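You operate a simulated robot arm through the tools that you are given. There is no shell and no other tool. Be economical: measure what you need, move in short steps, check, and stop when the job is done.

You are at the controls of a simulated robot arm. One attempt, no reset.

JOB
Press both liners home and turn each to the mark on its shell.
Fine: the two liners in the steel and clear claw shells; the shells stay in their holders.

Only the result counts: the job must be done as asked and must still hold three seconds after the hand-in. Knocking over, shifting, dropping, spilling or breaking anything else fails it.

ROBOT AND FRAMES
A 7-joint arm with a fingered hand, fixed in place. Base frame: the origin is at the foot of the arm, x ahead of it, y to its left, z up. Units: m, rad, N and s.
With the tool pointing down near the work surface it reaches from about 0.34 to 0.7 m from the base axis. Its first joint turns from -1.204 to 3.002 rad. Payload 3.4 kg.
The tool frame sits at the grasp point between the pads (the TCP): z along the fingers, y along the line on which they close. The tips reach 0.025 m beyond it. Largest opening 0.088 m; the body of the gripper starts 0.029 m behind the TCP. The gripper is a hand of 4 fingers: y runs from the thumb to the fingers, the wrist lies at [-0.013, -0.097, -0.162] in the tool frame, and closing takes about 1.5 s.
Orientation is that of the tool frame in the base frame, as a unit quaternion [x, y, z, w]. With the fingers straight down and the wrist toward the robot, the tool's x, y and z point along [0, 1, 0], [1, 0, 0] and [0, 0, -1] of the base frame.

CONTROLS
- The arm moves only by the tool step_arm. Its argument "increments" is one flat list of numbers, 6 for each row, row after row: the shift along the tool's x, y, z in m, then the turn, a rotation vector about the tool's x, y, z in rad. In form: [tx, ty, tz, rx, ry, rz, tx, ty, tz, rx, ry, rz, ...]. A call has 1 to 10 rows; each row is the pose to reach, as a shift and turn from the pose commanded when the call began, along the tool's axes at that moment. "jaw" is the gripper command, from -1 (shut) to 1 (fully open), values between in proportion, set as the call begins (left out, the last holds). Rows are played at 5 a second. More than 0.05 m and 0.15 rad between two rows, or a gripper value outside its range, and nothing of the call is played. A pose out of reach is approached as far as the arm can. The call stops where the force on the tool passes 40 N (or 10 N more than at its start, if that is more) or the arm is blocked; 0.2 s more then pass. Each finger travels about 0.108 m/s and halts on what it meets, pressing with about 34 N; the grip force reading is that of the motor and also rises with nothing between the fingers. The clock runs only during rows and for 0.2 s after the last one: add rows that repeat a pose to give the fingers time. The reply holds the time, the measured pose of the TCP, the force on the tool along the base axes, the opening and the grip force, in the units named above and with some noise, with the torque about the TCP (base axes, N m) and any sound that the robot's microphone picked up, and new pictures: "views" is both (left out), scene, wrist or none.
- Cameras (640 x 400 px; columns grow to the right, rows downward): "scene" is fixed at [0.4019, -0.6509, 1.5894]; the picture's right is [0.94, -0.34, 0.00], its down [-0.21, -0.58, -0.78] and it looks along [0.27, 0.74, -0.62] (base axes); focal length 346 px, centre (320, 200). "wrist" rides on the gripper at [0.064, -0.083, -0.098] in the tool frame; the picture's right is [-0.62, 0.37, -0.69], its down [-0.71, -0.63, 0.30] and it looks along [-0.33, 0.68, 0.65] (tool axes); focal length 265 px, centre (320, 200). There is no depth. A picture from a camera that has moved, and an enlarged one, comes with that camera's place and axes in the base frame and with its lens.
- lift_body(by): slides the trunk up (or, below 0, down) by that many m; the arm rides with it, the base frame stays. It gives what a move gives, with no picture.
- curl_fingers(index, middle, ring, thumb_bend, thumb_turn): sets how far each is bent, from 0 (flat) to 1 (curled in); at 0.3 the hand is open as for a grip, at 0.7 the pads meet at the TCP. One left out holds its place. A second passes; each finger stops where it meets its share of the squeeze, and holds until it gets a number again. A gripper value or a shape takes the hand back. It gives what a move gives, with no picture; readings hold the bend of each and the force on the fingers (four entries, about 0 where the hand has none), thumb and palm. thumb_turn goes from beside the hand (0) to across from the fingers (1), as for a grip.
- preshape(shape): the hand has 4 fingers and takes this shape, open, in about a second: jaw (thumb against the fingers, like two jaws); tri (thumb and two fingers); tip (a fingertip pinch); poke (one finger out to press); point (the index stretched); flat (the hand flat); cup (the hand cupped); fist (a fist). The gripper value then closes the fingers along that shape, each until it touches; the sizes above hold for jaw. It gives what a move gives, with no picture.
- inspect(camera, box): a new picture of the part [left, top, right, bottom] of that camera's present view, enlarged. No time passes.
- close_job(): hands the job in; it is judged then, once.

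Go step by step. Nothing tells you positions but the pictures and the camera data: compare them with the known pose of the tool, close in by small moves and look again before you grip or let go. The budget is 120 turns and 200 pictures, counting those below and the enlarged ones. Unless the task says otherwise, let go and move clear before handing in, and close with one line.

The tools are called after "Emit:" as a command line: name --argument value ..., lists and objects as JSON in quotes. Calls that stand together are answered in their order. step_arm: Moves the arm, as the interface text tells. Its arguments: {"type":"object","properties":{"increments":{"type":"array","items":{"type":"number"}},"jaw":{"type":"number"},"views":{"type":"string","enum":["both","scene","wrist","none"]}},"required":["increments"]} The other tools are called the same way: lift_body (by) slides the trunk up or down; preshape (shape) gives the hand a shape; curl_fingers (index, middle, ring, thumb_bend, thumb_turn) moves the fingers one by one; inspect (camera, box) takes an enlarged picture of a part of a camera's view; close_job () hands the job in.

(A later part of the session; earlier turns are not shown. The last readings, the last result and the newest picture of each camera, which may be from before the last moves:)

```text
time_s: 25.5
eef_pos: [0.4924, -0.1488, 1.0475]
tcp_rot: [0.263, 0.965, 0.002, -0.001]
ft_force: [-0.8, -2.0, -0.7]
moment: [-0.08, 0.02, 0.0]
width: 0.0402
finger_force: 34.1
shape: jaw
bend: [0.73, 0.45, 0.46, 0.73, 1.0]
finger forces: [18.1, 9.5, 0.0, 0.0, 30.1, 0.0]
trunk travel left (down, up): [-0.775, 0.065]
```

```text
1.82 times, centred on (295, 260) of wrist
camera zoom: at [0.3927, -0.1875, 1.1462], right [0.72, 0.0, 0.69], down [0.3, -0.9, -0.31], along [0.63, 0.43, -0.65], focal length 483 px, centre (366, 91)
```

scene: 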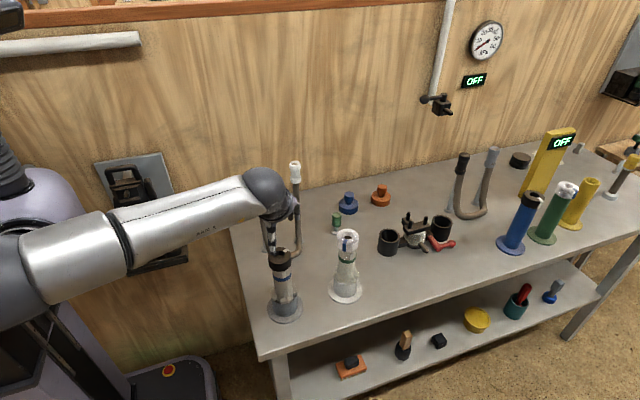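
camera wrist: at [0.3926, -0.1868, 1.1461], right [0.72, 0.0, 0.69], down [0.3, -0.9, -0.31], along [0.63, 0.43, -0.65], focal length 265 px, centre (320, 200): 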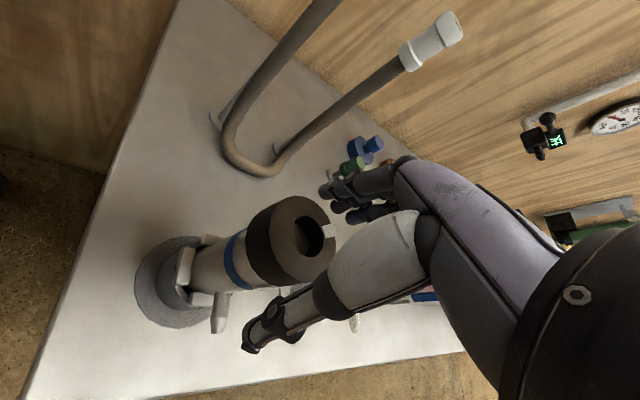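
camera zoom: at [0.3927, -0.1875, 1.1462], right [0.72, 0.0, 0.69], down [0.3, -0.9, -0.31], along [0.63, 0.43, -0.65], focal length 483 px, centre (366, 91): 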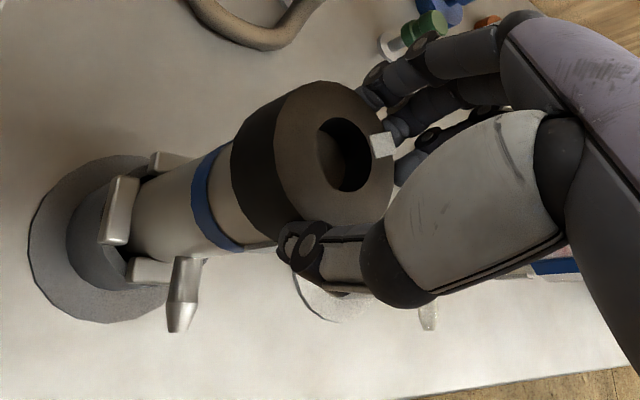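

The wrist view shows the liner about 9 mm to tool +x of the finger centre, so the index bypasses it and twists it. I'll open, shift +x by 9 mm and re-grip.

Emit:
step_arm --increments '[0, 0, 0, 0, 0, 0, 0, 0, 0, 0, 0, 0, 0, 0, 0, 0, 0, 0, 0.009, 0.001, 0, 0, 0, 0, 0.009, 0.001, 0, 0, 0, 0]' --jaw 1 --views "none"

Emit:
inspect --camera "wrist" --box '[170, 150, 420, 370]'

Emit:
step_arm --increments '[0, 0, 0, 0, 0, 0, 0, 0, 0, 0, 0, 0, 0, 0, 0, 0, 0, 0, 0, 0, 0, 0, 0, 0, 0, 0, 0, 0, 0, 0, 0, 0, 0, 0, 0, 0, 0, 0, 0, 0, 0, 0]' --jaw -1 --views "none"

Emit:
inspect --camera "wrist" --box '[170, 150, 420, 370]'

```text
time_s: 26.7
eef_pos: [0.4858, -0.1407, 1.0478]
tcp_rot: [0.263, 0.965, 0.001, 0.0]
ft_force: [0.7, -0.2, -0.5]
moment: [0.0, 0.02, 0.04]
width: 0.0875
finger_force: 0.0
shape: jaw
bend: [0.3, 0.3, 0.3, 0.3, 0.98]
finger forces: [0.0, 0.1, 0.1, 0.0, 0.0, 0.1]
trunk travel left (down, up): [-0.775, 0.065]
```

```text
1.82 times, centred on (295, 260) of wrist
camera zoom: at [0.3857, -0.1814, 1.1463], right [0.72, 0.0, 0.69], down [0.3, -0.9, -0.31], along [0.63, 0.43, -0.65], focal length 483 px, centre (366, 91)
```

zoom: 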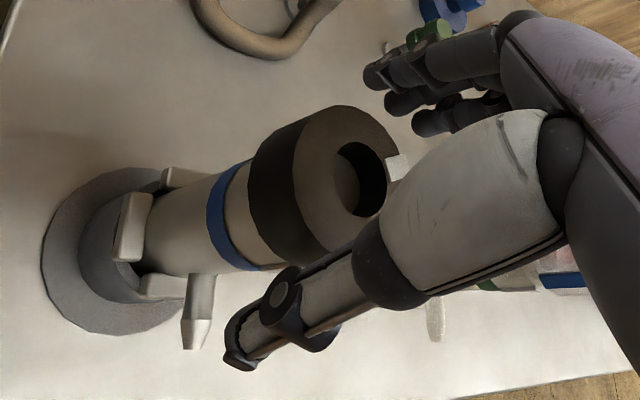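

```text
time_s: 28.3
eef_pos: [0.4854, -0.1419, 1.0478]
tcp_rot: [0.263, 0.965, 0.002, 0.0]
ft_force: [-0.5, 0.5, -0.5]
moment: [-0.01, 0.03, 0.01]
width: 0.0416
finger_force: 33.8
shape: jaw
bend: [0.74, 0.43, 0.47, 0.72, 1.0]
finger forces: [17.2, 9.3, 3.5, 0.0, 29.4, 0.0]
trunk travel left (down, up): [-0.775, 0.065]
```

```text
1.82 times, centred on (295, 260) of wrist
camera zoom: at [0.3856, -0.1812, 1.1464], right [0.72, 0.0, 0.69], down [0.3, -0.9, -0.31], along [0.63, 0.43, -0.65], focal length 483 px, centre (366, 91)
```

zoom: 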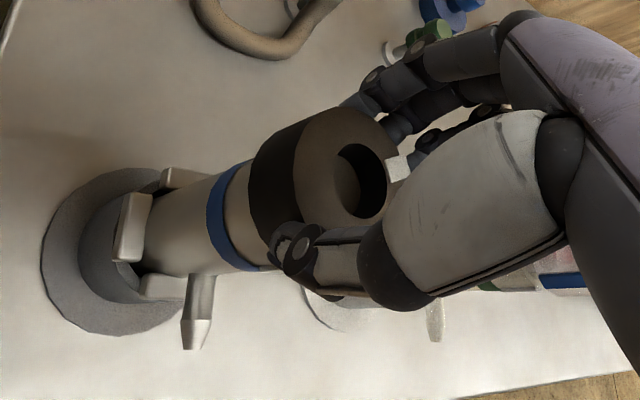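

The index and thumb bends haven't changed. I'll look from the scene camera to see how the thumb meets the liner.

Emit:
inspect --camera "scene" --box '[255, 220, 315, 280]'

Emit:
inspect --camera "wrist" --box '[280, 170, 400, 290]'

```text
6.67 times, centred on (285, 250) of scene
camera zoom: at [0.4019, -0.6509, 1.5894], right [0.94, -0.34, 0.0], down [-0.21, -0.58, -0.78], along [0.27, 0.74, -0.62], focal length 2305 px, centre (553, -133)
```

zoom: 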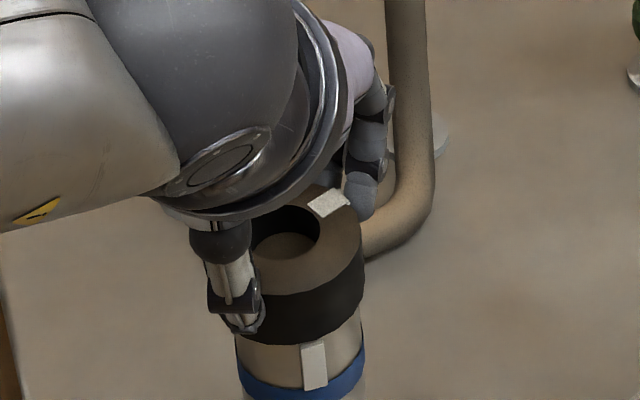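

```text
3.33 times, centred on (340, 230) of wrist
camera zoom: at [0.3856, -0.1812, 1.1464], right [0.72, 0.0, 0.69], down [0.3, -0.9, -0.31], along [0.63, 0.43, -0.65], focal length 885 px, centre (253, 100)
```

zoom: 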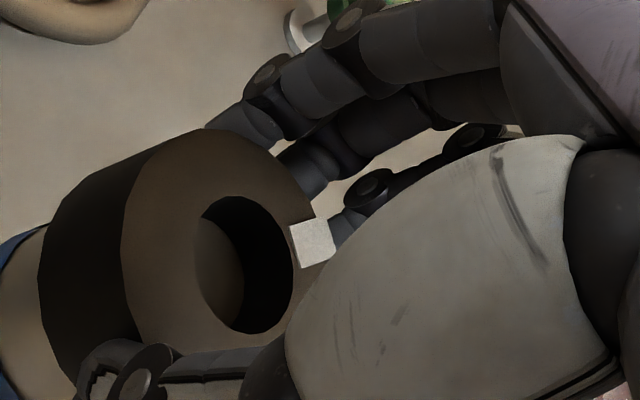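

The grip now looks symmetric and closing didn't turn the liner. I'll turn clockwise (tool +z) in a first 0.4 rad and check forces.

Emit:
step_arm --increments '[0, 0, 0, 0, 0, 0.1, 0, 0, 0, 0, 0, 0.2, 0, 0, 0, 0, 0, 0.3, 0, 0, 0, 0, 0, 0.4, 0, 0, 0, 0, 0, 0.4]' --views "none"

Emit:
inspect --camera "scene" --box '[255, 220, 315, 280]'

Emit:
inspect --camera "wrist" --box '[170, 150, 420, 370]'

```text
time_s: 29.5
eef_pos: [0.4858, -0.1403, 1.0482]
tcp_rot: [0.449, 0.893, 0.001, 0.0]
ft_force: [0.4, -1.1, -0.2]
moment: [0.0, 0.0, -0.02]
width: 0.0411
finger_force: 34.4
shape: jaw
bend: [0.74, 0.43, 0.47, 0.72, 1.0]
finger forces: [17.3, 9.5, 3.8, 0.0, 29.3, 0.1]
trunk travel left (down, up): [-0.775, 0.065]
```

```text
6.67 times, centred on (285, 250) of scene
camera zoom: at [0.4019, -0.6509, 1.5894], right [0.94, -0.34, 0.0], down [-0.21, -0.58, -0.78], along [0.27, 0.74, -0.62], focal length 2305 px, centre (553, -133)
```

zoom: 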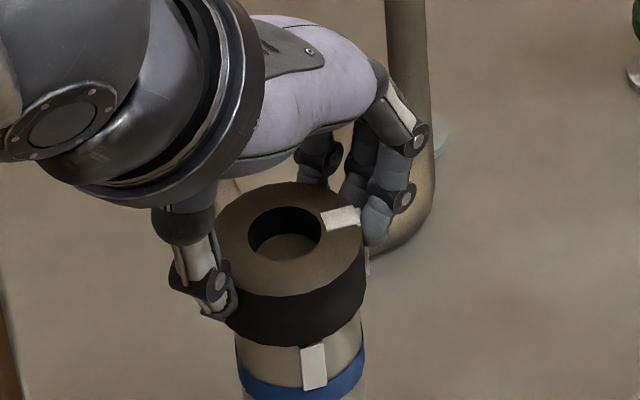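

```text
1.82 times, centred on (295, 260) of wrist
camera zoom: at [0.3787, -0.1388, 1.1467], right [0.67, -0.28, 0.69], down [-0.08, -0.95, -0.31], along [0.74, 0.15, -0.65], focal length 483 px, centre (366, 91)
```

zoom: 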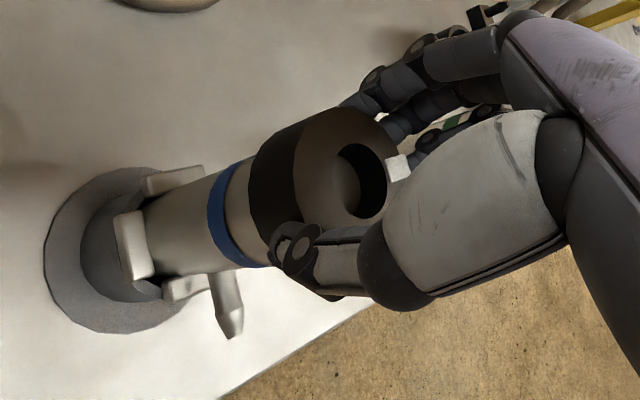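

The liner turns with the hand with no side force. I'll continue clockwise by 1.0 rad.

Emit:
step_arm --increments '[0, 0, 0, 0, 0, 0.12, 0, 0, 0, 0, 0, 0.24, 0, 0, 0, 0, 0, 0.36, 0, 0, 0, 0, 0, 0.48, 0, 0, 0, 0, 0, 0.6, 0, 0, 0, 0, 0, 0.72, 0, 0, 0, 0, 0, 0.84, 0, 0, 0, 0, 0, 1.0, 0, 0, 0, 0, 0, 1.0]' --views "scene"

Emit:
inspect --camera "scene" --box '[255, 220, 315, 280]'

```text
refused: row 8 steps farther than a row can; nothing moved
```

```text
6.67 times, centred on (285, 250) of scene
camera zoom: at [0.4019, -0.6509, 1.5894], right [0.94, -0.34, 0.0], down [-0.21, -0.58, -0.78], along [0.27, 0.74, -0.62], focal length 2305 px, centre (553, -133)
```

zoom: 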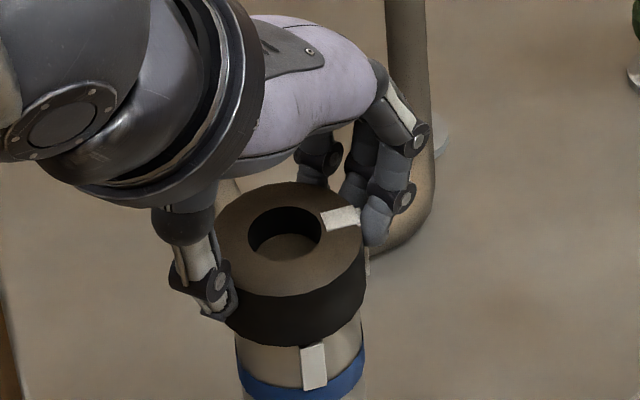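

One row was too large, so I'll repeat the turn with even steps.

Emit:
step_arm --increments '[0, 0, 0, 0, 0, 0.12, 0, 0, 0, 0, 0, 0.24, 0, 0, 0, 0, 0, 0.36, 0, 0, 0, 0, 0, 0.48, 0, 0, 0, 0, 0, 0.6, 0, 0, 0, 0, 0, 0.72, 0, 0, 0, 0, 0, 0.84, 0, 0, 0, 0, 0, 0.96, 0, 0, 0, 0, 0, 0.96]' --views "scene"

Emit:
inspect --camera "scene" --box '[255, 220, 315, 280]'

```text
time_s: 31.5
eef_pos: [0.4865, -0.1395, 1.0477]
tcp_rot: [0.811, 0.585, 0.002, 0.0]
ft_force: [0.5, 0.2, -0.9]
moment: [-0.05, -0.05, 0.01]
width: 0.0413
finger_force: 33.9
shape: jaw
bend: [0.74, 0.43, 0.47, 0.72, 1.0]
finger forces: [17.6, 9.7, 3.8, 0.0, 29.4, 0.0]
trunk travel left (down, up): [-0.775, 0.065]
```

scene: 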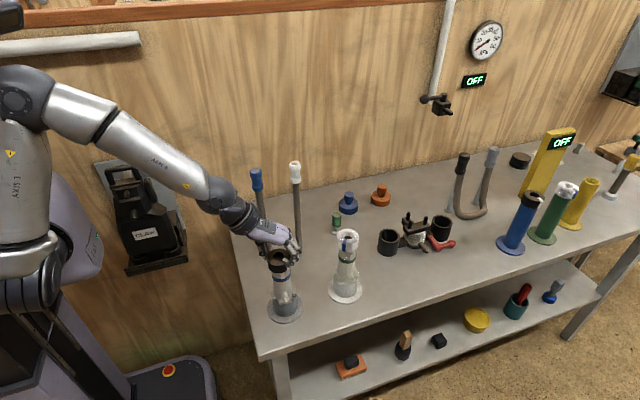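

```text
6.67 times, centred on (285, 250) of scene
camera zoom: at [0.4019, -0.6509, 1.5894], right [0.94, -0.34, 0.0], down [-0.21, -0.58, -0.78], along [0.27, 0.74, -0.62], focal length 2305 px, centre (553, -133)
```

zoom: 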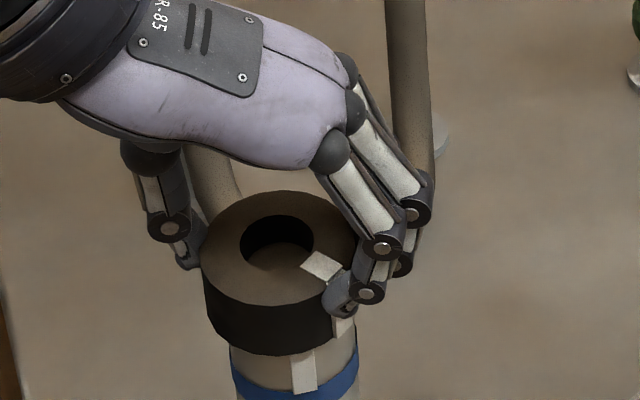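

The mark is now at about az -47° and needs roughly 42° more. I'll turn another 0.4 rad while watching the clearance to the hoses.

Emit:
step_arm --increments '[0, 0, 0, 0, 0, 0.1, 0, 0, 0, 0, 0, 0.2, 0, 0, 0, 0, 0, 0.3, 0, 0, 0, 0, 0, 0.4, 0, 0, 0, 0, 0, 0.4]' --views "scene"

Emit:
inspect --camera "scene" --box '[255, 220, 315, 280]'

```text
time_s: 32.7
eef_pos: [0.4861, -0.1415, 1.0478]
tcp_rot: [0.913, 0.408, 0.005, -0.011]
ft_force: [0.7, 0.0, 0.8]
moment: [-0.1, -0.14, 0.02]
width: 0.0411
finger_force: 33.7
shape: jaw
bend: [0.74, 0.43, 0.47, 0.72, 1.0]
finger forces: [18.3, 10.0, 3.7, 0.0, 29.7, 0.0]
trunk travel left (down, up): [-0.775, 0.065]
```

scene: 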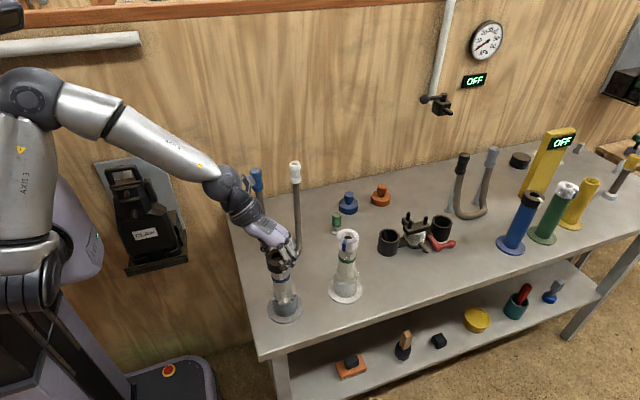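

```text
6.67 times, centred on (285, 250) of scene
camera zoom: at [0.4019, -0.6509, 1.5894], right [0.94, -0.34, 0.0], down [-0.21, -0.58, -0.78], along [0.27, 0.74, -0.62], focal length 2305 px, centre (553, -133)
```

zoom: 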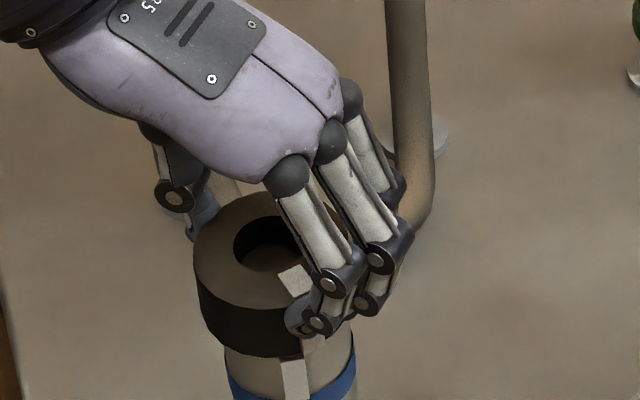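

The shell is leaning slightly because I'm rotating about the TCP, while the grip centre is about 10 mm to tool -x. I'll shift the hand back so the shell stands upright again.

Emit:
step_arm --increments '[0.004, 0.003, 0, 0, 0, 0, 0.008, 0.006, 0, 0, 0, 0, 0.011, 0.008, 0, 0, 0, 0, 0.011, 0.008, 0, 0, 0, 0]' --views "none"

Emit:
inspect --camera "scene" --box '[245, 230, 325, 330]'

```text
time_s: 33.7
eef_pos: [0.4996, -0.1371, 1.0531]
tcp_rot: [0.912, 0.41, 0.009, -0.011]
ft_force: [-1.0, -0.2, -1.2]
moment: [0.03, 0.11, 0.05]
width: 0.0414
finger_force: 33.8
shape: jaw
bend: [0.74, 0.43, 0.47, 0.72, 1.0]
finger forces: [17.4, 9.7, 4.1, 0.1, 30.4, 0.0]
trunk travel left (down, up): [-0.775, 0.065]
```

```text
4.00 times, centred on (285, 280) of scene
camera zoom: at [0.4019, -0.6509, 1.5894], right [0.94, -0.34, 0.0], down [-0.21, -0.58, -0.78], along [0.27, 0.74, -0.62], focal length 1383 px, centre (460, -120)
```

zoom: 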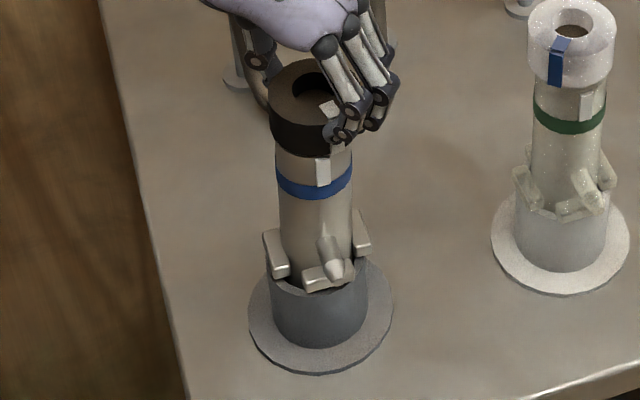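

The hand rose 5 mm, so this yaw is near the arm's limit. I'll release, lift clear and check the liner before finishing the turn from a more comfortable yaw.

Emit:
step_arm --increments '[0, 0, 0, 0, 0, 0, 0, 0, 0, 0, 0, 0, 0, 0, 0, 0, 0, 0, 0, 0, -0.03, 0, 0, 0, 0, 0, -0.07, 0, 0, 0, 0, 0, -0.07, 0, 0, 0]' --jaw 1 --views "none"

Emit:
inspect --camera "scene" --box '[255, 235, 315, 295]'

```text
time_s: 35.1
eef_pos: [0.4988, -0.1365, 1.1172]
tcp_rot: [0.91, 0.414, 0.001, 0.0]
ft_force: [1.2, -0.5, 0.5]
moment: [0.02, 0.03, 0.03]
width: 0.0875
finger_force: 0.1
shape: jaw
bend: [0.3, 0.3, 0.3, 0.3, 0.98]
finger forces: [0.0, 0.0, 0.0, 0.0, 0.0, 0.0]
trunk travel left (down, up): [-0.775, 0.065]
```

```text
6.67 times, centred on (285, 265) of scene
camera zoom: at [0.4019, -0.6509, 1.5894], right [0.94, -0.34, 0.0], down [-0.21, -0.58, -0.78], along [0.27, 0.74, -0.62], focal length 2305 px, centre (553, -233)
```

zoom: 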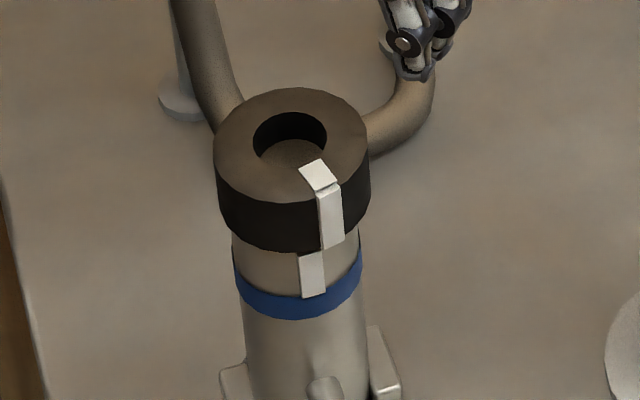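

The seat looks good and about 17° of clockwise turn remains. I'll re-yaw to +10°, re-centre over the liner and grip again.

Emit:
step_arm --increments '[0, 0, 0, 0, 0, -0.13, 0, 0, 0, 0, 0, -0.26, -0.002, -0.001, 0, 0, 0, -0.39, -0.003, -0.001, 0, 0, 0, -0.52, -0.004, -0.0015, 0, 0, 0, -0.65, -0.005, -0.0019, 0, 0, 0, -0.78, -0.005, -0.0019, 0, 0, 0, -0.89, -0.005, -0.0019, 0.035, 0, 0, -0.89, -0.005, -0.0019, 0.07, 0, 0, -0.89, -0.005, -0.0019, 0.07, 0, 0, -0.89]' --views "none"

Emit:
inspect --camera "wrist" --box '[170, 150, 420, 370]'

Emit:
inspect --camera "scene" --box '[245, 220, 325, 300]'

```text
time_s: 37.3
eef_pos: [0.4924, -0.1396, 1.0485]
tcp_rot: [0.644, 0.765, 0.002, 0.0]
ft_force: [-0.8, 0.2, 0.1]
moment: [-0.01, -0.03, 0.02]
width: 0.0875
finger_force: 0.1
shape: jaw
bend: [0.3, 0.3, 0.3, 0.3, 0.98]
finger forces: [0.0, 0.0, 0.0, 0.1, 0.0, 0.0]
trunk travel left (down, up): [-0.775, 0.065]
```

```text
1.82 times, centred on (295, 260) of wrist
camera zoom: at [0.3968, -0.0905, 1.1478], right [0.47, -0.55, 0.69], down [-0.5, -0.81, -0.31], along [0.73, -0.2, -0.65], focal length 483 px, centre (366, 91)
```

zoom: 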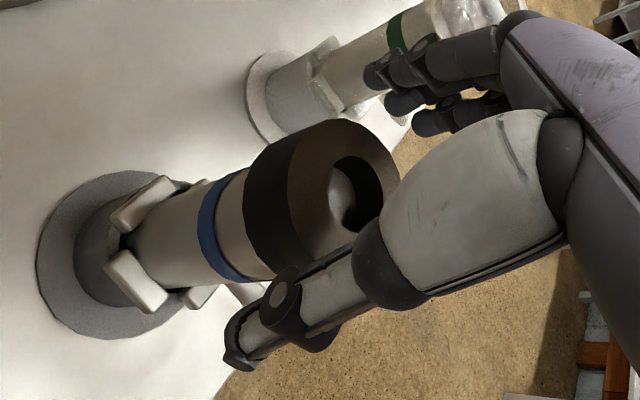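

```text
5.00 times, centred on (285, 260) of scene
camera zoom: at [0.4019, -0.6509, 1.5894], right [0.94, -0.34, 0.0], down [-0.21, -0.58, -0.78], along [0.27, 0.74, -0.62], focal length 1729 px, centre (495, -100)
```

zoom: 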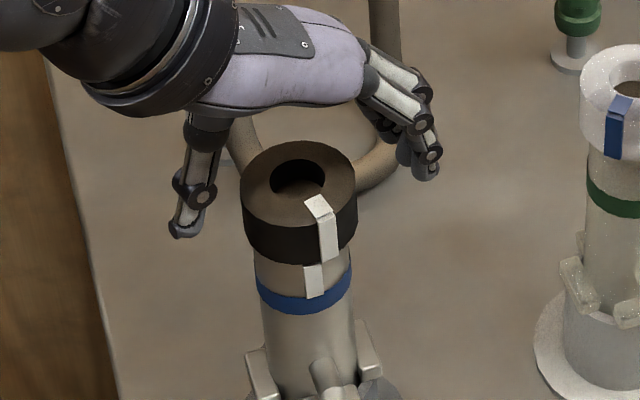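

The liner is well placed between thumb and fingers. I'll close, check the mark didn't move, and then turn.

Emit:
step_arm --increments '[0, 0, 0, 0, 0, 0, 0, 0, 0, 0, 0, 0, 0, 0, 0, 0, 0, 0, 0, 0, 0, 0, 0, 0, 0, 0, 0, 0, 0, 0, 0, 0, 0, 0, 0, 0, 0, 0, 0, 0, 0, 0]' --jaw -1 --views "none"

Emit:
inspect --camera "scene" --box '[245, 220, 325, 300]'

```text
time_s: 38.9
eef_pos: [0.4916, -0.1394, 1.0486]
tcp_rot: [0.644, 0.765, 0.001, 0.0]
ft_force: [-0.8, -0.4, -1.1]
moment: [-0.01, 0.0, 0.0]
width: 0.0398
finger_force: 33.7
shape: jaw
bend: [0.74, 0.46, 0.5, 0.71, 1.0]
finger forces: [17.1, 9.4, 4.4, 0.0, 30.9, 0.1]
trunk travel left (down, up): [-0.775, 0.065]
```

```text
5.00 times, centred on (285, 260) of scene
camera zoom: at [0.4019, -0.6509, 1.5894], right [0.94, -0.34, 0.0], down [-0.21, -0.58, -0.78], along [0.27, 0.74, -0.62], focal length 1729 px, centre (495, -100)
```

zoom: 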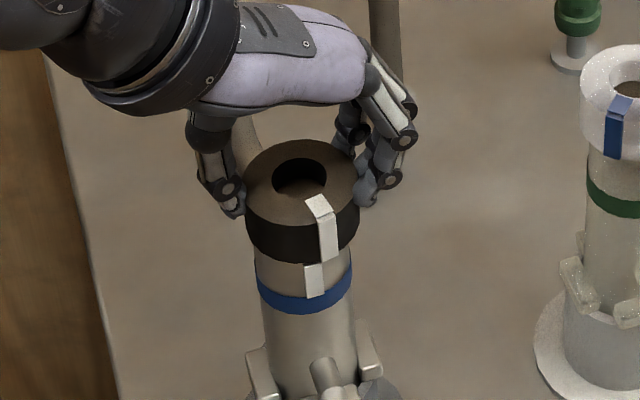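

Clean grip, and the mark didn't shift. I'll turn clockwise 0.29 rad about the liner axis.

Emit:
step_arm --increments '[0, 0.0009, 0, 0, 0, 0.1, -0.0002, 0.0018, 0, 0, 0, 0.2, -0.0004, 0.0027, 0, 0, 0, 0.29, -0.0004, 0.0027, 0, 0, 0, 0.29, -0.0004, 0.0027, 0, 0, 0, 0.29]' --views "none"

Emit:
inspect --camera "scene" --box '[255, 235, 315, 295]'

```text
time_s: 40.1
eef_pos: [0.4961, -0.138, 1.0483]
tcp_rot: [0.748, 0.663, 0.0, -0.001]
ft_force: [-1.1, 1.4, -0.2]
moment: [0.03, 0.09, -0.01]
width: 0.0397
finger_force: 33.7
shape: jaw
bend: [0.74, 0.46, 0.5, 0.71, 0.99]
finger forces: [17.0, 9.2, 4.4, 0.0, 31.3, 0.0]
trunk travel left (down, up): [-0.775, 0.065]
```

```text
6.67 times, centred on (285, 265) of scene
camera zoom: at [0.4019, -0.6509, 1.5894], right [0.94, -0.34, 0.0], down [-0.21, -0.58, -0.78], along [0.27, 0.74, -0.62], focal length 2305 px, centre (553, -233)
```

zoom: 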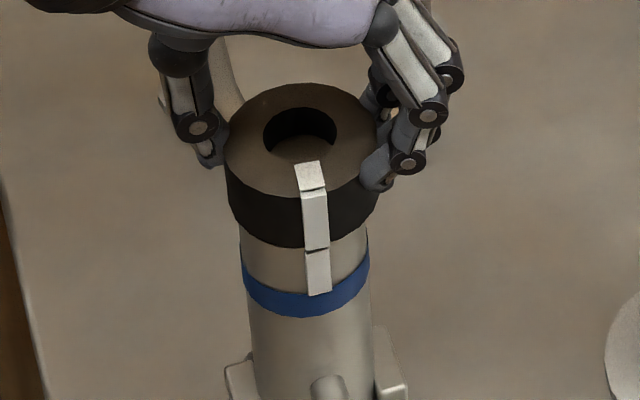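

The marks line up. While still gripping, I'll press gently straight down to make sure it's fully home, then check again.

Emit:
step_arm --increments '[0, 0, 0.002, 0, 0, 0, 0, 0, 0.004, 0, 0, 0, 0, 0, 0.006, 0, 0, 0, 0, 0, 0.008, 0, 0, 0, 0, 0, 0.009, 0, 0, 0]' --views "none"

Emit:
inspect --camera "scene" --box '[255, 235, 315, 295]'

```text
time_s: 41.3
eef_pos: [0.4965, -0.1388, 1.047]
tcp_rot: [0.749, 0.663, 0.01, 0.007]
ft_force: [-7.4, -0.6, 22.4]
moment: [0.02, 0.38, -0.01]
width: 0.0408
finger_force: 33.5
shape: jaw
bend: [0.74, 0.46, 0.5, 0.71, 0.99]
finger forces: [17.1, 9.7, 4.9, 0.0, 37.1, 0.0]
trunk travel left (down, up): [-0.775, 0.065]
stopped in row 5: the force on the tool passed its limit at 42 N (the readings are from after the stop); the commanded pose is now the measured one
```

```text
6.67 times, centred on (285, 265) of scene
camera zoom: at [0.4019, -0.6509, 1.5894], right [0.94, -0.34, 0.0], down [-0.21, -0.58, -0.78], along [0.27, 0.74, -0.62], focal length 2305 px, centre (553, -233)
```

zoom: 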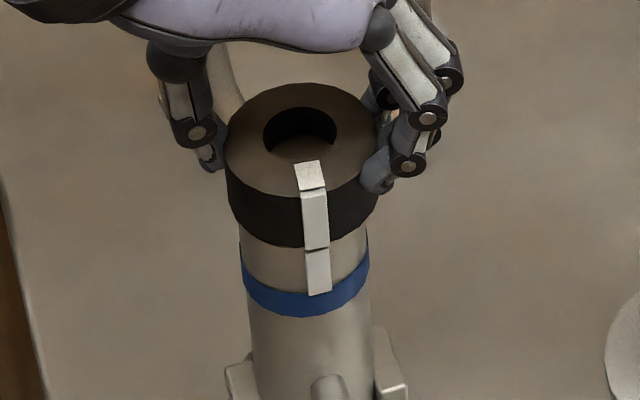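

There was no travel at 42 N, so it's firmly home and aligned. I'll relieve the load, open, lift and verify.

Emit:
step_arm --increments '[0, 0, -0.001, 0, 0, 0, 0, 0, -0.001, 0, 0, 0, 0, 0, -0.001, 0, 0, 0]' --views "none"

Emit:
step_arm --increments '[0, 0, 0, 0, 0, 0, 0, 0, 0, 0, 0, 0, 0, 0, 0, 0, 0, 0, 0, 0, -0.03, 0, 0, 0, 0, 0, -0.07, 0, 0, 0, 0, 0, -0.11, 0, 0, 0, 0, 0, -0.11, 0, 0, 0]' --jaw 1 --views "wrist"

Emit:
inspect --camera "scene" --box '[255, 235, 315, 295]'

```text
time_s: 42.1
eef_pos: [0.4951, -0.1391, 1.0459]
tcp_rot: [0.749, 0.663, 0.008, 0.005]
ft_force: [-5.4, -1.1, 23.7]
moment: [-0.03, 0.24, -0.03]
width: 0.0409
finger_force: 33.7
shape: jaw
bend: [0.74, 0.46, 0.5, 0.71, 0.99]
finger forces: [17.6, 9.9, 5.2, 0.0, 36.4, 0.0]
trunk travel left (down, up): [-0.775, 0.065]
```

```text
time_s: 43.7
eef_pos: [0.5001, -0.1371, 1.1543]
tcp_rot: [0.748, 0.663, 0.005, 0.003]
ft_force: [-0.7, 0.5, 0.7]
moment: [0.01, 0.0, -0.04]
width: 0.0876
finger_force: 0.1
shape: jaw
bend: [0.3, 0.3, 0.3, 0.3, 0.98]
finger forces: [0.0, 0.0, 0.0, 0.0, 0.1, 0.0]
trunk travel left (down, up): [-0.775, 0.065]
camera wrist: at [0.4206, -0.0634, 1.2519], right [0.28, -0.66, 0.7], down [-0.71, -0.63, -0.31], along [0.65, -0.4, -0.65], focal length 265 px, centre (320, 200)
```

wrist: 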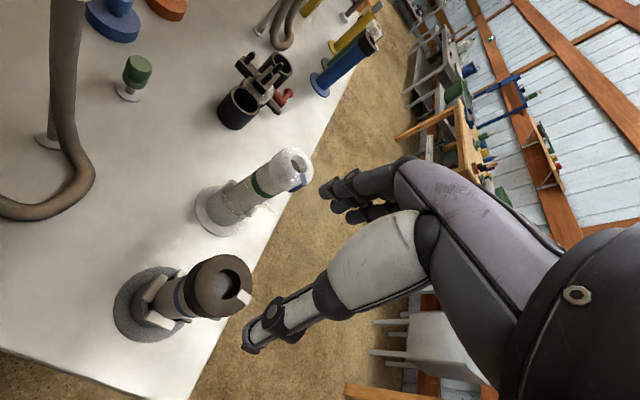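

```text
6.67 times, centred on (285, 265) of scene
camera zoom: at [0.4019, -0.6509, 1.5894], right [0.94, -0.34, 0.0], down [-0.21, -0.58, -0.78], along [0.27, 0.74, -0.62], focal length 2305 px, centre (553, -233)
```

zoom: 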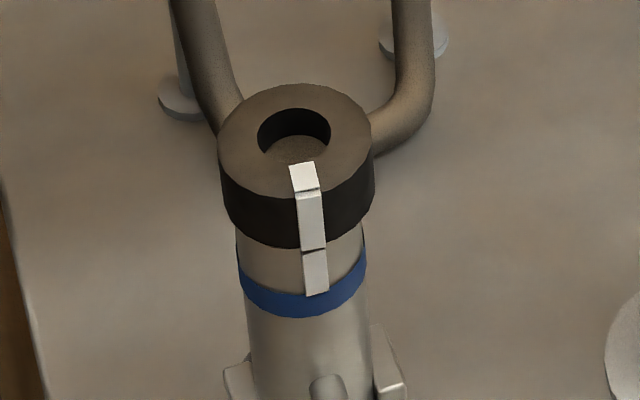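

The steel liner is home and aligned within about 2°. Next is the clear liner at about (0.652, -0.147), top z≈1.047. I'll move over it at yaw -20°.

Emit:
step_arm --increments '[0.004, 0.038, 0, 0.011, -0.0034, 0.06, 0.009, 0.077, 0, 0.011, -0.0034, 0.12, 0.013, 0.115, 0, 0.011, -0.0034, 0.18, 0.0175, 0.154, 0, 0.011, -0.0034, 0.22, 0.0175, 0.154, 0.03, 0.011, -0.0034, 0.22, 0.0175, 0.154, 0.03, 0.011, -0.0034, 0.22]'

Emit:
inspect --camera "wrist" --box '[120, 150, 370, 370]'

Emit:
inspect --camera "scene" --box '[300, 190, 400, 290]'

```text
time_s: 45.1
eef_pos: [0.654, -0.1394, 1.1222]
tcp_rot: [0.816, 0.578, 0.0, -0.001]
ft_force: [0.1, 0.4, -1.0]
moment: [0.0, 0.01, 0.01]
width: 0.0879
finger_force: 0.1
shape: jaw
bend: [0.3, 0.3, 0.3, 0.3, 0.98]
finger forces: [0.0, 0.1, 0.0, 0.0, 0.0, 0.0]
trunk travel left (down, up): [-0.775, 0.065]
camera wrist: at [0.5943, -0.0515, 1.2216], right [0.14, -0.71, 0.69], down [-0.83, -0.46, -0.31], along [0.54, -0.53, -0.66], focal length 265 px, centre (320, 200)
```

scene: 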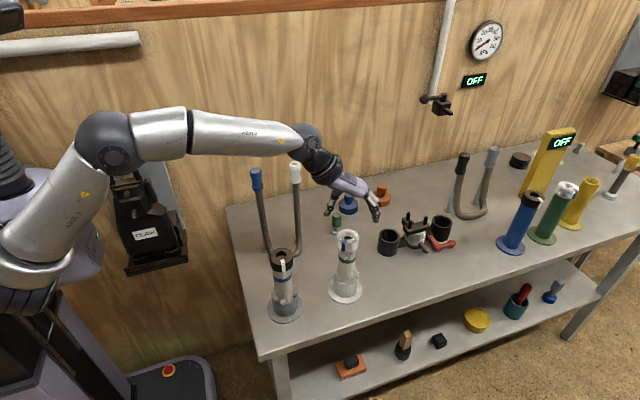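
wrist: 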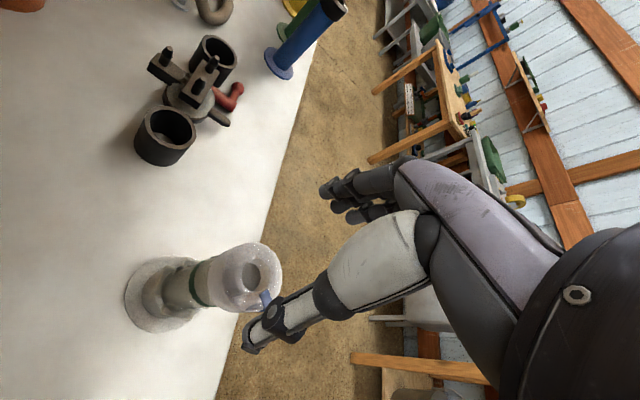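

```text
1.82 times, centred on (245, 260) of wrist
camera zoom: at [0.5943, -0.0515, 1.2216], right [0.14, -0.71, 0.69], down [-0.83, -0.46, -0.31], along [0.54, -0.53, -0.66], focal length 483 px, centre (456, 91)
```

zoom: 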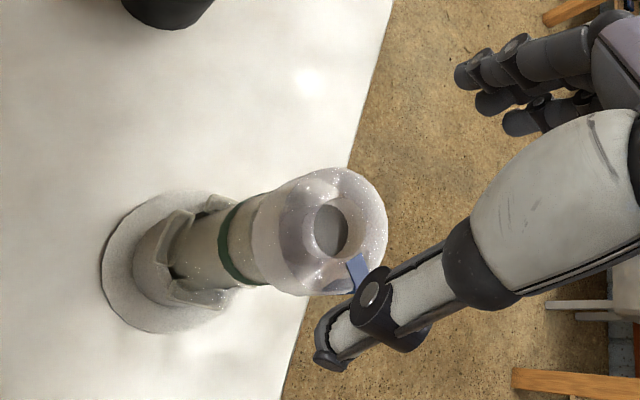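

```text
4.00 times, centred on (350, 240) of scene
camera zoom: at [0.4019, -0.6509, 1.5894], right [0.94, -0.34, 0.0], down [-0.21, -0.58, -0.78], along [0.27, 0.74, -0.62], focal length 1383 px, centre (200, 40)
```

zoom: 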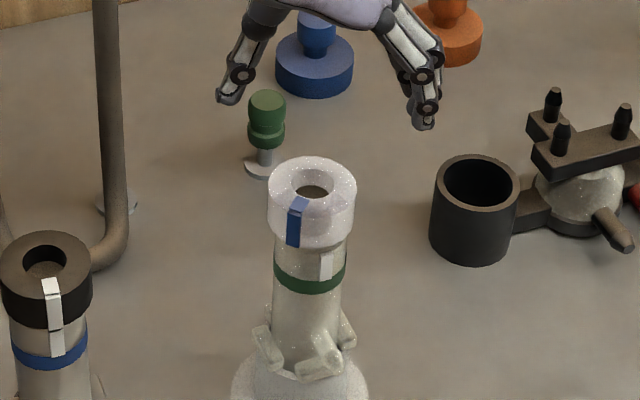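

The hand is above the clear liner. I'll descend until the fingertips straddle the mouthpiece, then compare with the earlier good-grip picture.

Emit:
step_arm --increments '[0, 0, 0.03, 0, 0, 0, 0, 0, 0.05, 0, 0, 0, 0, 0, 0.066, 0, 0, 0, 0, 0, 0.066, 0, 0, 0]' --views "none"

Emit:
inspect --camera "wrist" --box '[170, 150, 420, 370]'

Emit:
inspect --camera "scene" --box '[300, 190, 400, 290]'

```text
time_s: 46.1
eef_pos: [0.6523, -0.1402, 1.0583]
tcp_rot: [0.816, 0.578, 0.001, -0.001]
ft_force: [-0.3, -0.9, -0.1]
moment: [-0.03, 0.0, -0.03]
width: 0.0878
finger_force: 0.1
shape: jaw
bend: [0.3, 0.3, 0.3, 0.3, 0.98]
finger forces: [0.0, 0.0, 0.1, 0.0, 0.0, 0.0]
trunk travel left (down, up): [-0.775, 0.065]
```

```text
1.82 times, centred on (295, 260) of wrist
camera zoom: at [0.5932, -0.0524, 1.1577], right [0.14, -0.71, 0.69], down [-0.83, -0.46, -0.31], along [0.54, -0.53, -0.66], focal length 483 px, centre (366, 91)
```

zoom: 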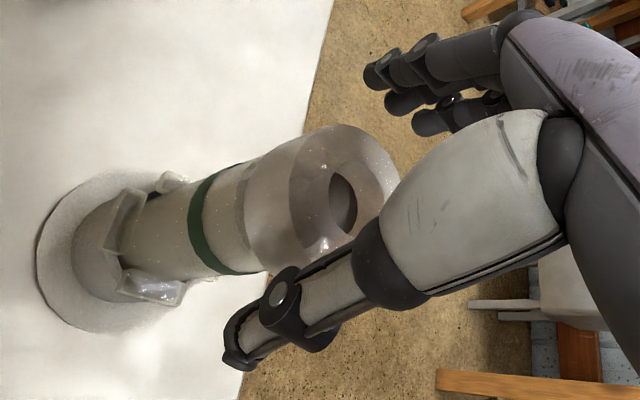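

```text
4.00 times, centred on (350, 240) of scene
camera zoom: at [0.4019, -0.6509, 1.5894], right [0.94, -0.34, 0.0], down [-0.21, -0.58, -0.78], along [0.27, 0.74, -0.62], focal length 1383 px, centre (200, 40)
```

zoom: 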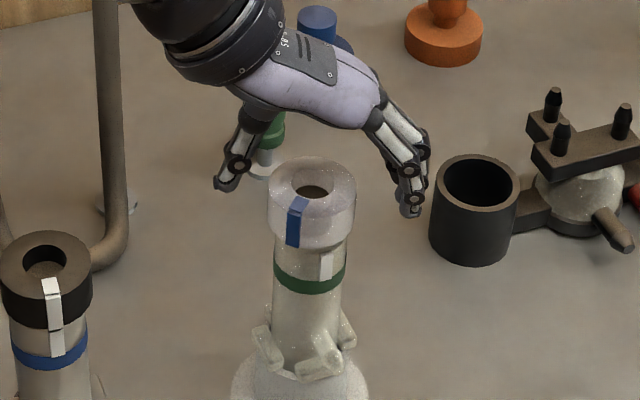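

The liner's place in the wrist view matches the good grips. I'll lower 3 mm and close.

Emit:
step_arm --increments '[-0.002, 0.001, 0.003, 0, 0, 0, -0.002, 0.001, 0.003, 0, 0, 0]' --views "none"

Emit:
step_arm --increments '[0, 0, 0, 0, 0, 0, 0, 0, 0, 0, 0, 0, 0, 0, 0, 0, 0, 0, 0, 0, 0, 0, 0, 0, 0, 0, 0, 0, 0, 0, 0, 0, 0, 0, 0, 0, 0, 0, 0, 0, 0, 0]' --jaw -1 --views "none"

Emit:
inspect --camera "scene" --box '[315, 220, 375, 280]'

Emit:
inspect --camera "wrist" --box '[170, 150, 420, 370]'

```text
time_s: 46.7
eef_pos: [0.6525, -0.1435, 1.0564]
tcp_rot: [0.817, 0.577, 0.001, -0.001]
ft_force: [1.1, -1.1, 0.2]
moment: [-0.04, 0.0, 0.0]
width: 0.0877
finger_force: 0.1
shape: jaw
bend: [0.3, 0.3, 0.3, 0.3, 0.98]
finger forces: [0.0, 0.1, 0.1, 0.1, 0.0, 0.0]
trunk travel left (down, up): [-0.775, 0.065]
```

```text
time_s: 48.3
eef_pos: [0.6529, -0.1428, 1.0546]
tcp_rot: [0.817, 0.577, 0.002, -0.001]
ft_force: [-0.1, -0.3, -0.2]
moment: [0.02, 0.0, -0.01]
width: 0.0401
finger_force: 33.7
shape: jaw
bend: [0.74, 0.46, 0.49, 0.71, 1.0]
finger forces: [17.0, 9.6, 4.4, 0.1, 30.6, 0.0]
trunk travel left (down, up): [-0.775, 0.065]
```

```text
6.67 times, centred on (345, 250) of scene
camera zoom: at [0.4019, -0.6509, 1.5894], right [0.94, -0.34, 0.0], down [-0.21, -0.58, -0.78], along [0.27, 0.74, -0.62], focal length 2305 px, centre (153, -133)
```

zoom: 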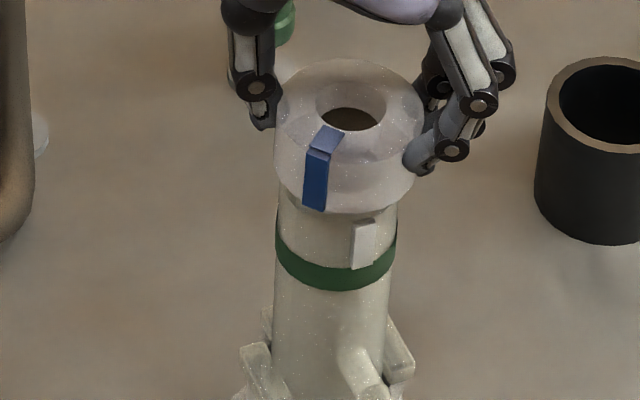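

```text
1.82 times, centred on (295, 260) of wrist
camera zoom: at [0.5939, -0.0542, 1.1551], right [0.14, -0.71, 0.69], down [-0.83, -0.46, -0.31], along [0.54, -0.53, -0.66], focal length 483 px, centre (366, 91)
```

zoom: 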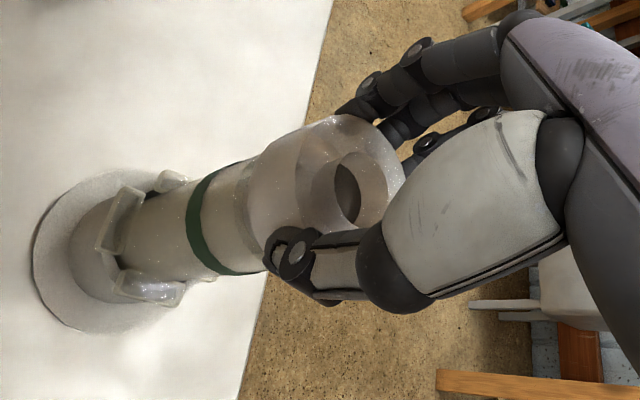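

Good symmetric grip. I'll press down in 2 mm rows, as this liner needs about 8 mm of travel.

Emit:
step_arm --increments '[0, 0, 0.002, 0, 0, 0, 0, 0, 0.004, 0, 0, 0, 0, 0, 0.006, 0, 0, 0, 0, 0, 0.008, 0, 0, 0, 0, 0, 0.01, 0, 0, 0, 0, 0, 0.012, 0, 0, 0, 0, 0, 0.014, 0, 0, 0]' --views "none"

Emit:
inspect --camera "scene" --box '[315, 220, 375, 280]'

```text
time_s: 49.9
eef_pos: [0.6514, -0.1422, 1.0448]
tcp_rot: [0.816, 0.578, 0.002, 0.0]
ft_force: [-1.3, -0.4, 12.2]
moment: [-0.08, -0.05, 0.02]
width: 0.04
finger_force: 34.2
shape: jaw
bend: [0.74, 0.46, 0.5, 0.71, 0.99]
finger forces: [17.5, 10.0, 4.6, 0.0, 32.8, 0.0]
trunk travel left (down, up): [-0.775, 0.065]
```

```text
6.67 times, centred on (345, 250) of scene
camera zoom: at [0.4019, -0.6509, 1.5894], right [0.94, -0.34, 0.0], down [-0.21, -0.58, -0.78], along [0.27, 0.74, -0.62], focal length 2305 px, centre (153, -133)
```

zoom: 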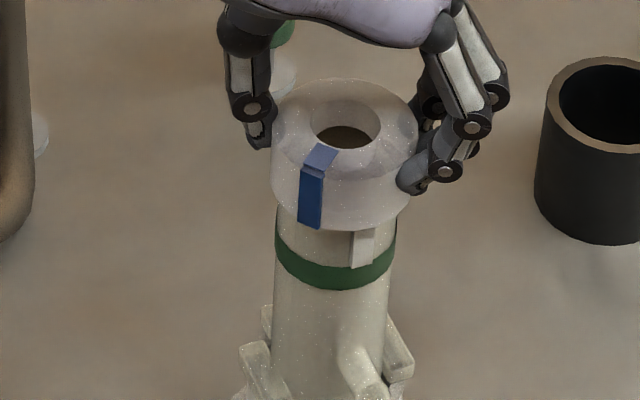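

The liner moved down about 8 mm cleanly. I'll keep pressing until it stops firmly.

Emit:
step_arm --increments '[0, 0, 0.002, 0, 0, 0, 0, 0, 0.004, 0, 0, 0, 0, 0, 0.006, 0, 0, 0, 0, 0, 0.008, 0, 0, 0, 0, 0, 0.01, 0, 0, 0]' --views "none"

Emit:
inspect --camera "scene" --box '[315, 220, 375, 280]'

```text
time_s: 51.1
eef_pos: [0.6548, -0.1421, 1.0448]
tcp_rot: [0.816, 0.578, 0.012, 0.007]
ft_force: [-6.4, 1.1, 20.1]
moment: [0.09, 0.37, -0.03]
width: 0.0409
finger_force: 34.0
shape: jaw
bend: [0.74, 0.46, 0.51, 0.71, 0.99]
finger forces: [17.2, 9.7, 5.1, 0.1, 37.1, 0.0]
trunk travel left (down, up): [-0.775, 0.065]
stopped in row 5: the force on the tool passed its limit at 41 N (the readings are from after the stop); the commanded pose is now the measured one
```

```text
6.67 times, centred on (345, 250) of scene
camera zoom: at [0.4019, -0.6509, 1.5894], right [0.94, -0.34, 0.0], down [-0.21, -0.58, -0.78], along [0.27, 0.74, -0.62], focal length 2305 px, centre (153, -133)
```

zoom: 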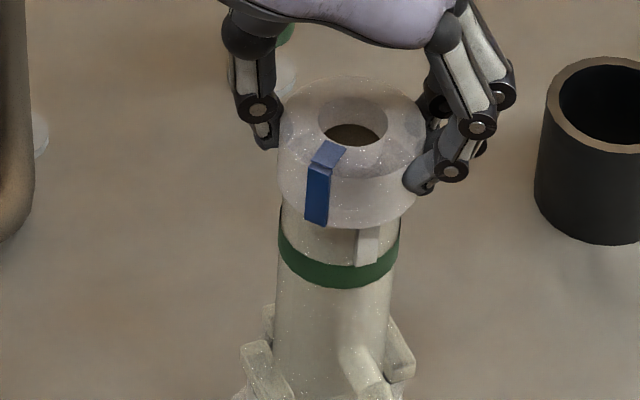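

It's firmly seated at 41 N. I'll take off the tilt and load, then turn counter-clockwise 0.84 rad about the liner axis.

Emit:
step_arm --increments '[0, 0, -0.002, 0.025, -0.0116, 0, 0, 0, -0.002, 0.025, -0.0116, 0]' --views "none"

Emit:
step_arm --increments '[-0.0001, -0.0013, 0, 0, 0, -0.14, -0.0004, -0.0027, 0, 0, 0, -0.28, -0.0008, -0.0039, 0, 0, 0, -0.42, -0.0015, -0.0051, 0, 0, 0, -0.56, -0.0023, -0.0062, 0, 0, 0, -0.7, -0.0032, -0.0071, 0, 0, 0, -0.84, -0.0032, -0.0071, 0, 0, 0, -0.84]' --views "none"

Emit:
inspect --camera "scene" --box '[315, 220, 375, 280]'

```text
time_s: 51.7
eef_pos: [0.6534, -0.1426, 1.0445]
tcp_rot: [0.816, 0.578, -0.002, -0.001]
ft_force: [0.0, -0.2, 21.1]
moment: [-0.07, -0.1, -0.01]
width: 0.0412
finger_force: 34.4
shape: jaw
bend: [0.74, 0.46, 0.51, 0.71, 0.99]
finger forces: [19.5, 11.2, 5.3, 0.0, 35.2, 0.0]
trunk travel left (down, up): [-0.775, 0.065]
```

```text
time_s: 53.3
eef_pos: [0.647, -0.1417, 1.0433]
tcp_rot: [0.508, 0.861, -0.002, -0.003]
ft_force: [5.0, 1.8, 21.8]
moment: [0.15, -0.33, -0.13]
width: 0.0404
finger_force: 34.0
shape: jaw
bend: [0.74, 0.46, 0.52, 0.73, 0.95]
finger forces: [22.5, 12.8, 3.2, 0.1, 31.5, 0.1]
trunk travel left (down, up): [-0.775, 0.065]
```

```text
6.67 times, centred on (345, 250) of scene
camera zoom: at [0.4019, -0.6509, 1.5894], right [0.94, -0.34, 0.0], down [-0.21, -0.58, -0.78], along [0.27, 0.74, -0.62], focal length 2305 px, centre (153, -133)
```

zoom: 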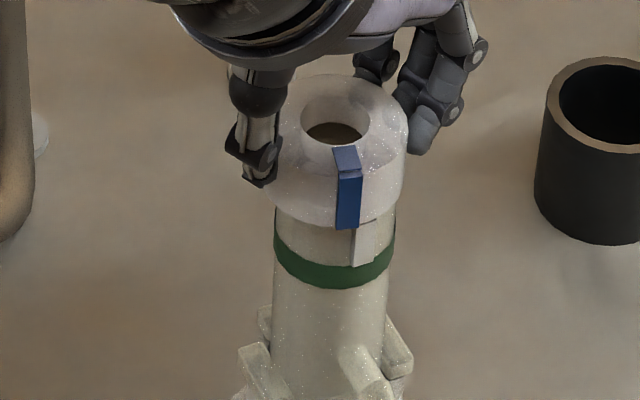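

About 17° remains. I'll relieve some of the downforce and turn another 0.3 rad.

Emit:
step_arm --increments '[0, 0, -0.002, 0, 0, 0, -0.0001, -0.001, -0.002, 0, 0, -0.1, -0.0002, -0.0019, -0.002, 0, 0, -0.2, -0.0004, -0.0028, -0.002, 0, 0, -0.3, -0.0004, -0.0028, -0.002, 0, 0, -0.3]' --views "none"

Emit:
inspect --camera "scene" --box '[315, 220, 375, 280]'

```text
time_s: 54.5
eef_pos: [0.645, -0.1442, 1.0445]
tcp_rot: [0.375, 0.927, -0.002, -0.004]
ft_force: [4.7, 3.0, 16.5]
moment: [0.19, -0.27, -0.12]
width: 0.0404
finger_force: 33.9
shape: jaw
bend: [0.74, 0.46, 0.52, 0.73, 0.95]
finger forces: [22.0, 12.7, 3.4, 0.0, 30.9, 0.1]
trunk travel left (down, up): [-0.775, 0.065]
```

```text
6.67 times, centred on (345, 250) of scene
camera zoom: at [0.4019, -0.6509, 1.5894], right [0.94, -0.34, 0.0], down [-0.21, -0.58, -0.78], along [0.27, 0.74, -0.62], focal length 2305 px, centre (153, -133)
```

zoom: 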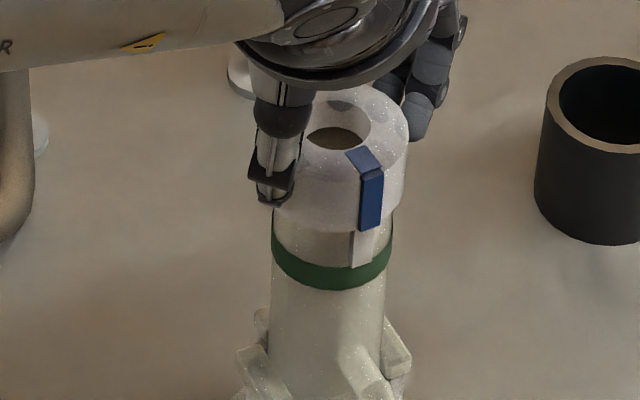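

The strip now appears to line up with the shell mark. I'll release gently, lift and check unobstructed.

Emit:
step_arm --increments '[0, 0, -0.003, 0, 0, 0, 0, 0, -0.003, 0, 0, 0]' --views "none"

Emit:
step_arm --increments '[0, 0, 0, 0, 0, 0, 0, 0, 0, 0, 0, 0, 0, 0, 0, 0, 0, 0, 0, 0, -0.03, 0, 0, 0, 0, 0, -0.07, 0, 0, 0, 0, 0, -0.09, 0, 0, 0, 0, 0, -0.09, 0, 0, 0]' --jaw 1 --views "none"

Emit:
inspect --camera "scene" --box '[315, 220, 375, 280]'

Emit:
inspect --camera "scene" --box '[240, 220, 380, 330]'

```text
time_s: 55.1
eef_pos: [0.6468, -0.1443, 1.0454]
tcp_rot: [0.375, 0.927, -0.004, -0.006]
ft_force: [1.4, 1.3, 6.6]
moment: [0.14, -0.18, 0.01]
width: 0.0403
finger_force: 34.2
shape: jaw
bend: [0.74, 0.46, 0.52, 0.73, 0.95]
finger forces: [20.7, 11.7, 3.4, 0.1, 32.1, 0.0]
trunk travel left (down, up): [-0.775, 0.065]
```

```text
time_s: 56.7
eef_pos: [0.6471, -0.1449, 1.1368]
tcp_rot: [0.376, 0.927, -0.002, -0.006]
ft_force: [-0.2, -0.4, 0.3]
moment: [0.0, -0.01, -0.01]
width: 0.0875
finger_force: 0.0
shape: jaw
bend: [0.3, 0.3, 0.3, 0.3, 0.98]
finger forces: [0.0, 0.0, 0.1, 0.0, 0.0, 0.1]
trunk travel left (down, up): [-0.775, 0.065]
```

```text
6.67 times, centred on (345, 250) of scene
camera zoom: at [0.4019, -0.6509, 1.5894], right [0.94, -0.34, 0.0], down [-0.21, -0.58, -0.78], along [0.27, 0.74, -0.62], focal length 2305 px, centre (153, -133)
```

zoom: 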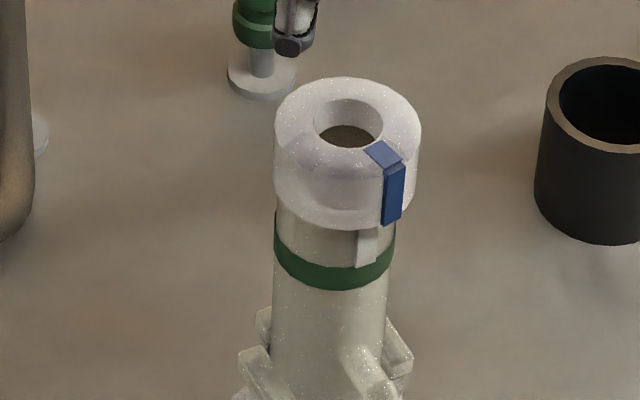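

```text
3.64 times, centred on (310, 275) of scene
camera zoom: at [0.4019, -0.6509, 1.5894], right [0.94, -0.34, 0.0], down [-0.21, -0.58, -0.78], along [0.27, 0.74, -0.62], focal length 1257 px, centre (356, -73)
```

zoom: 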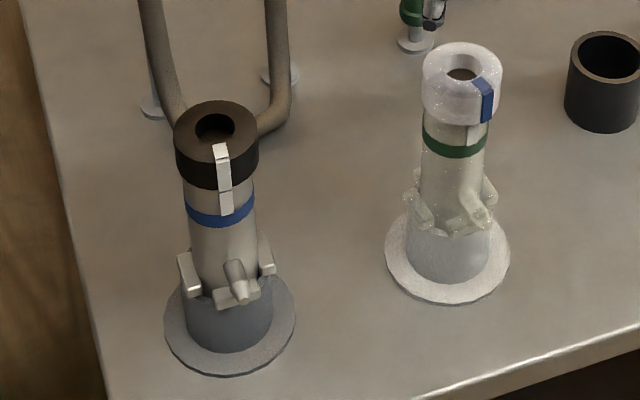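

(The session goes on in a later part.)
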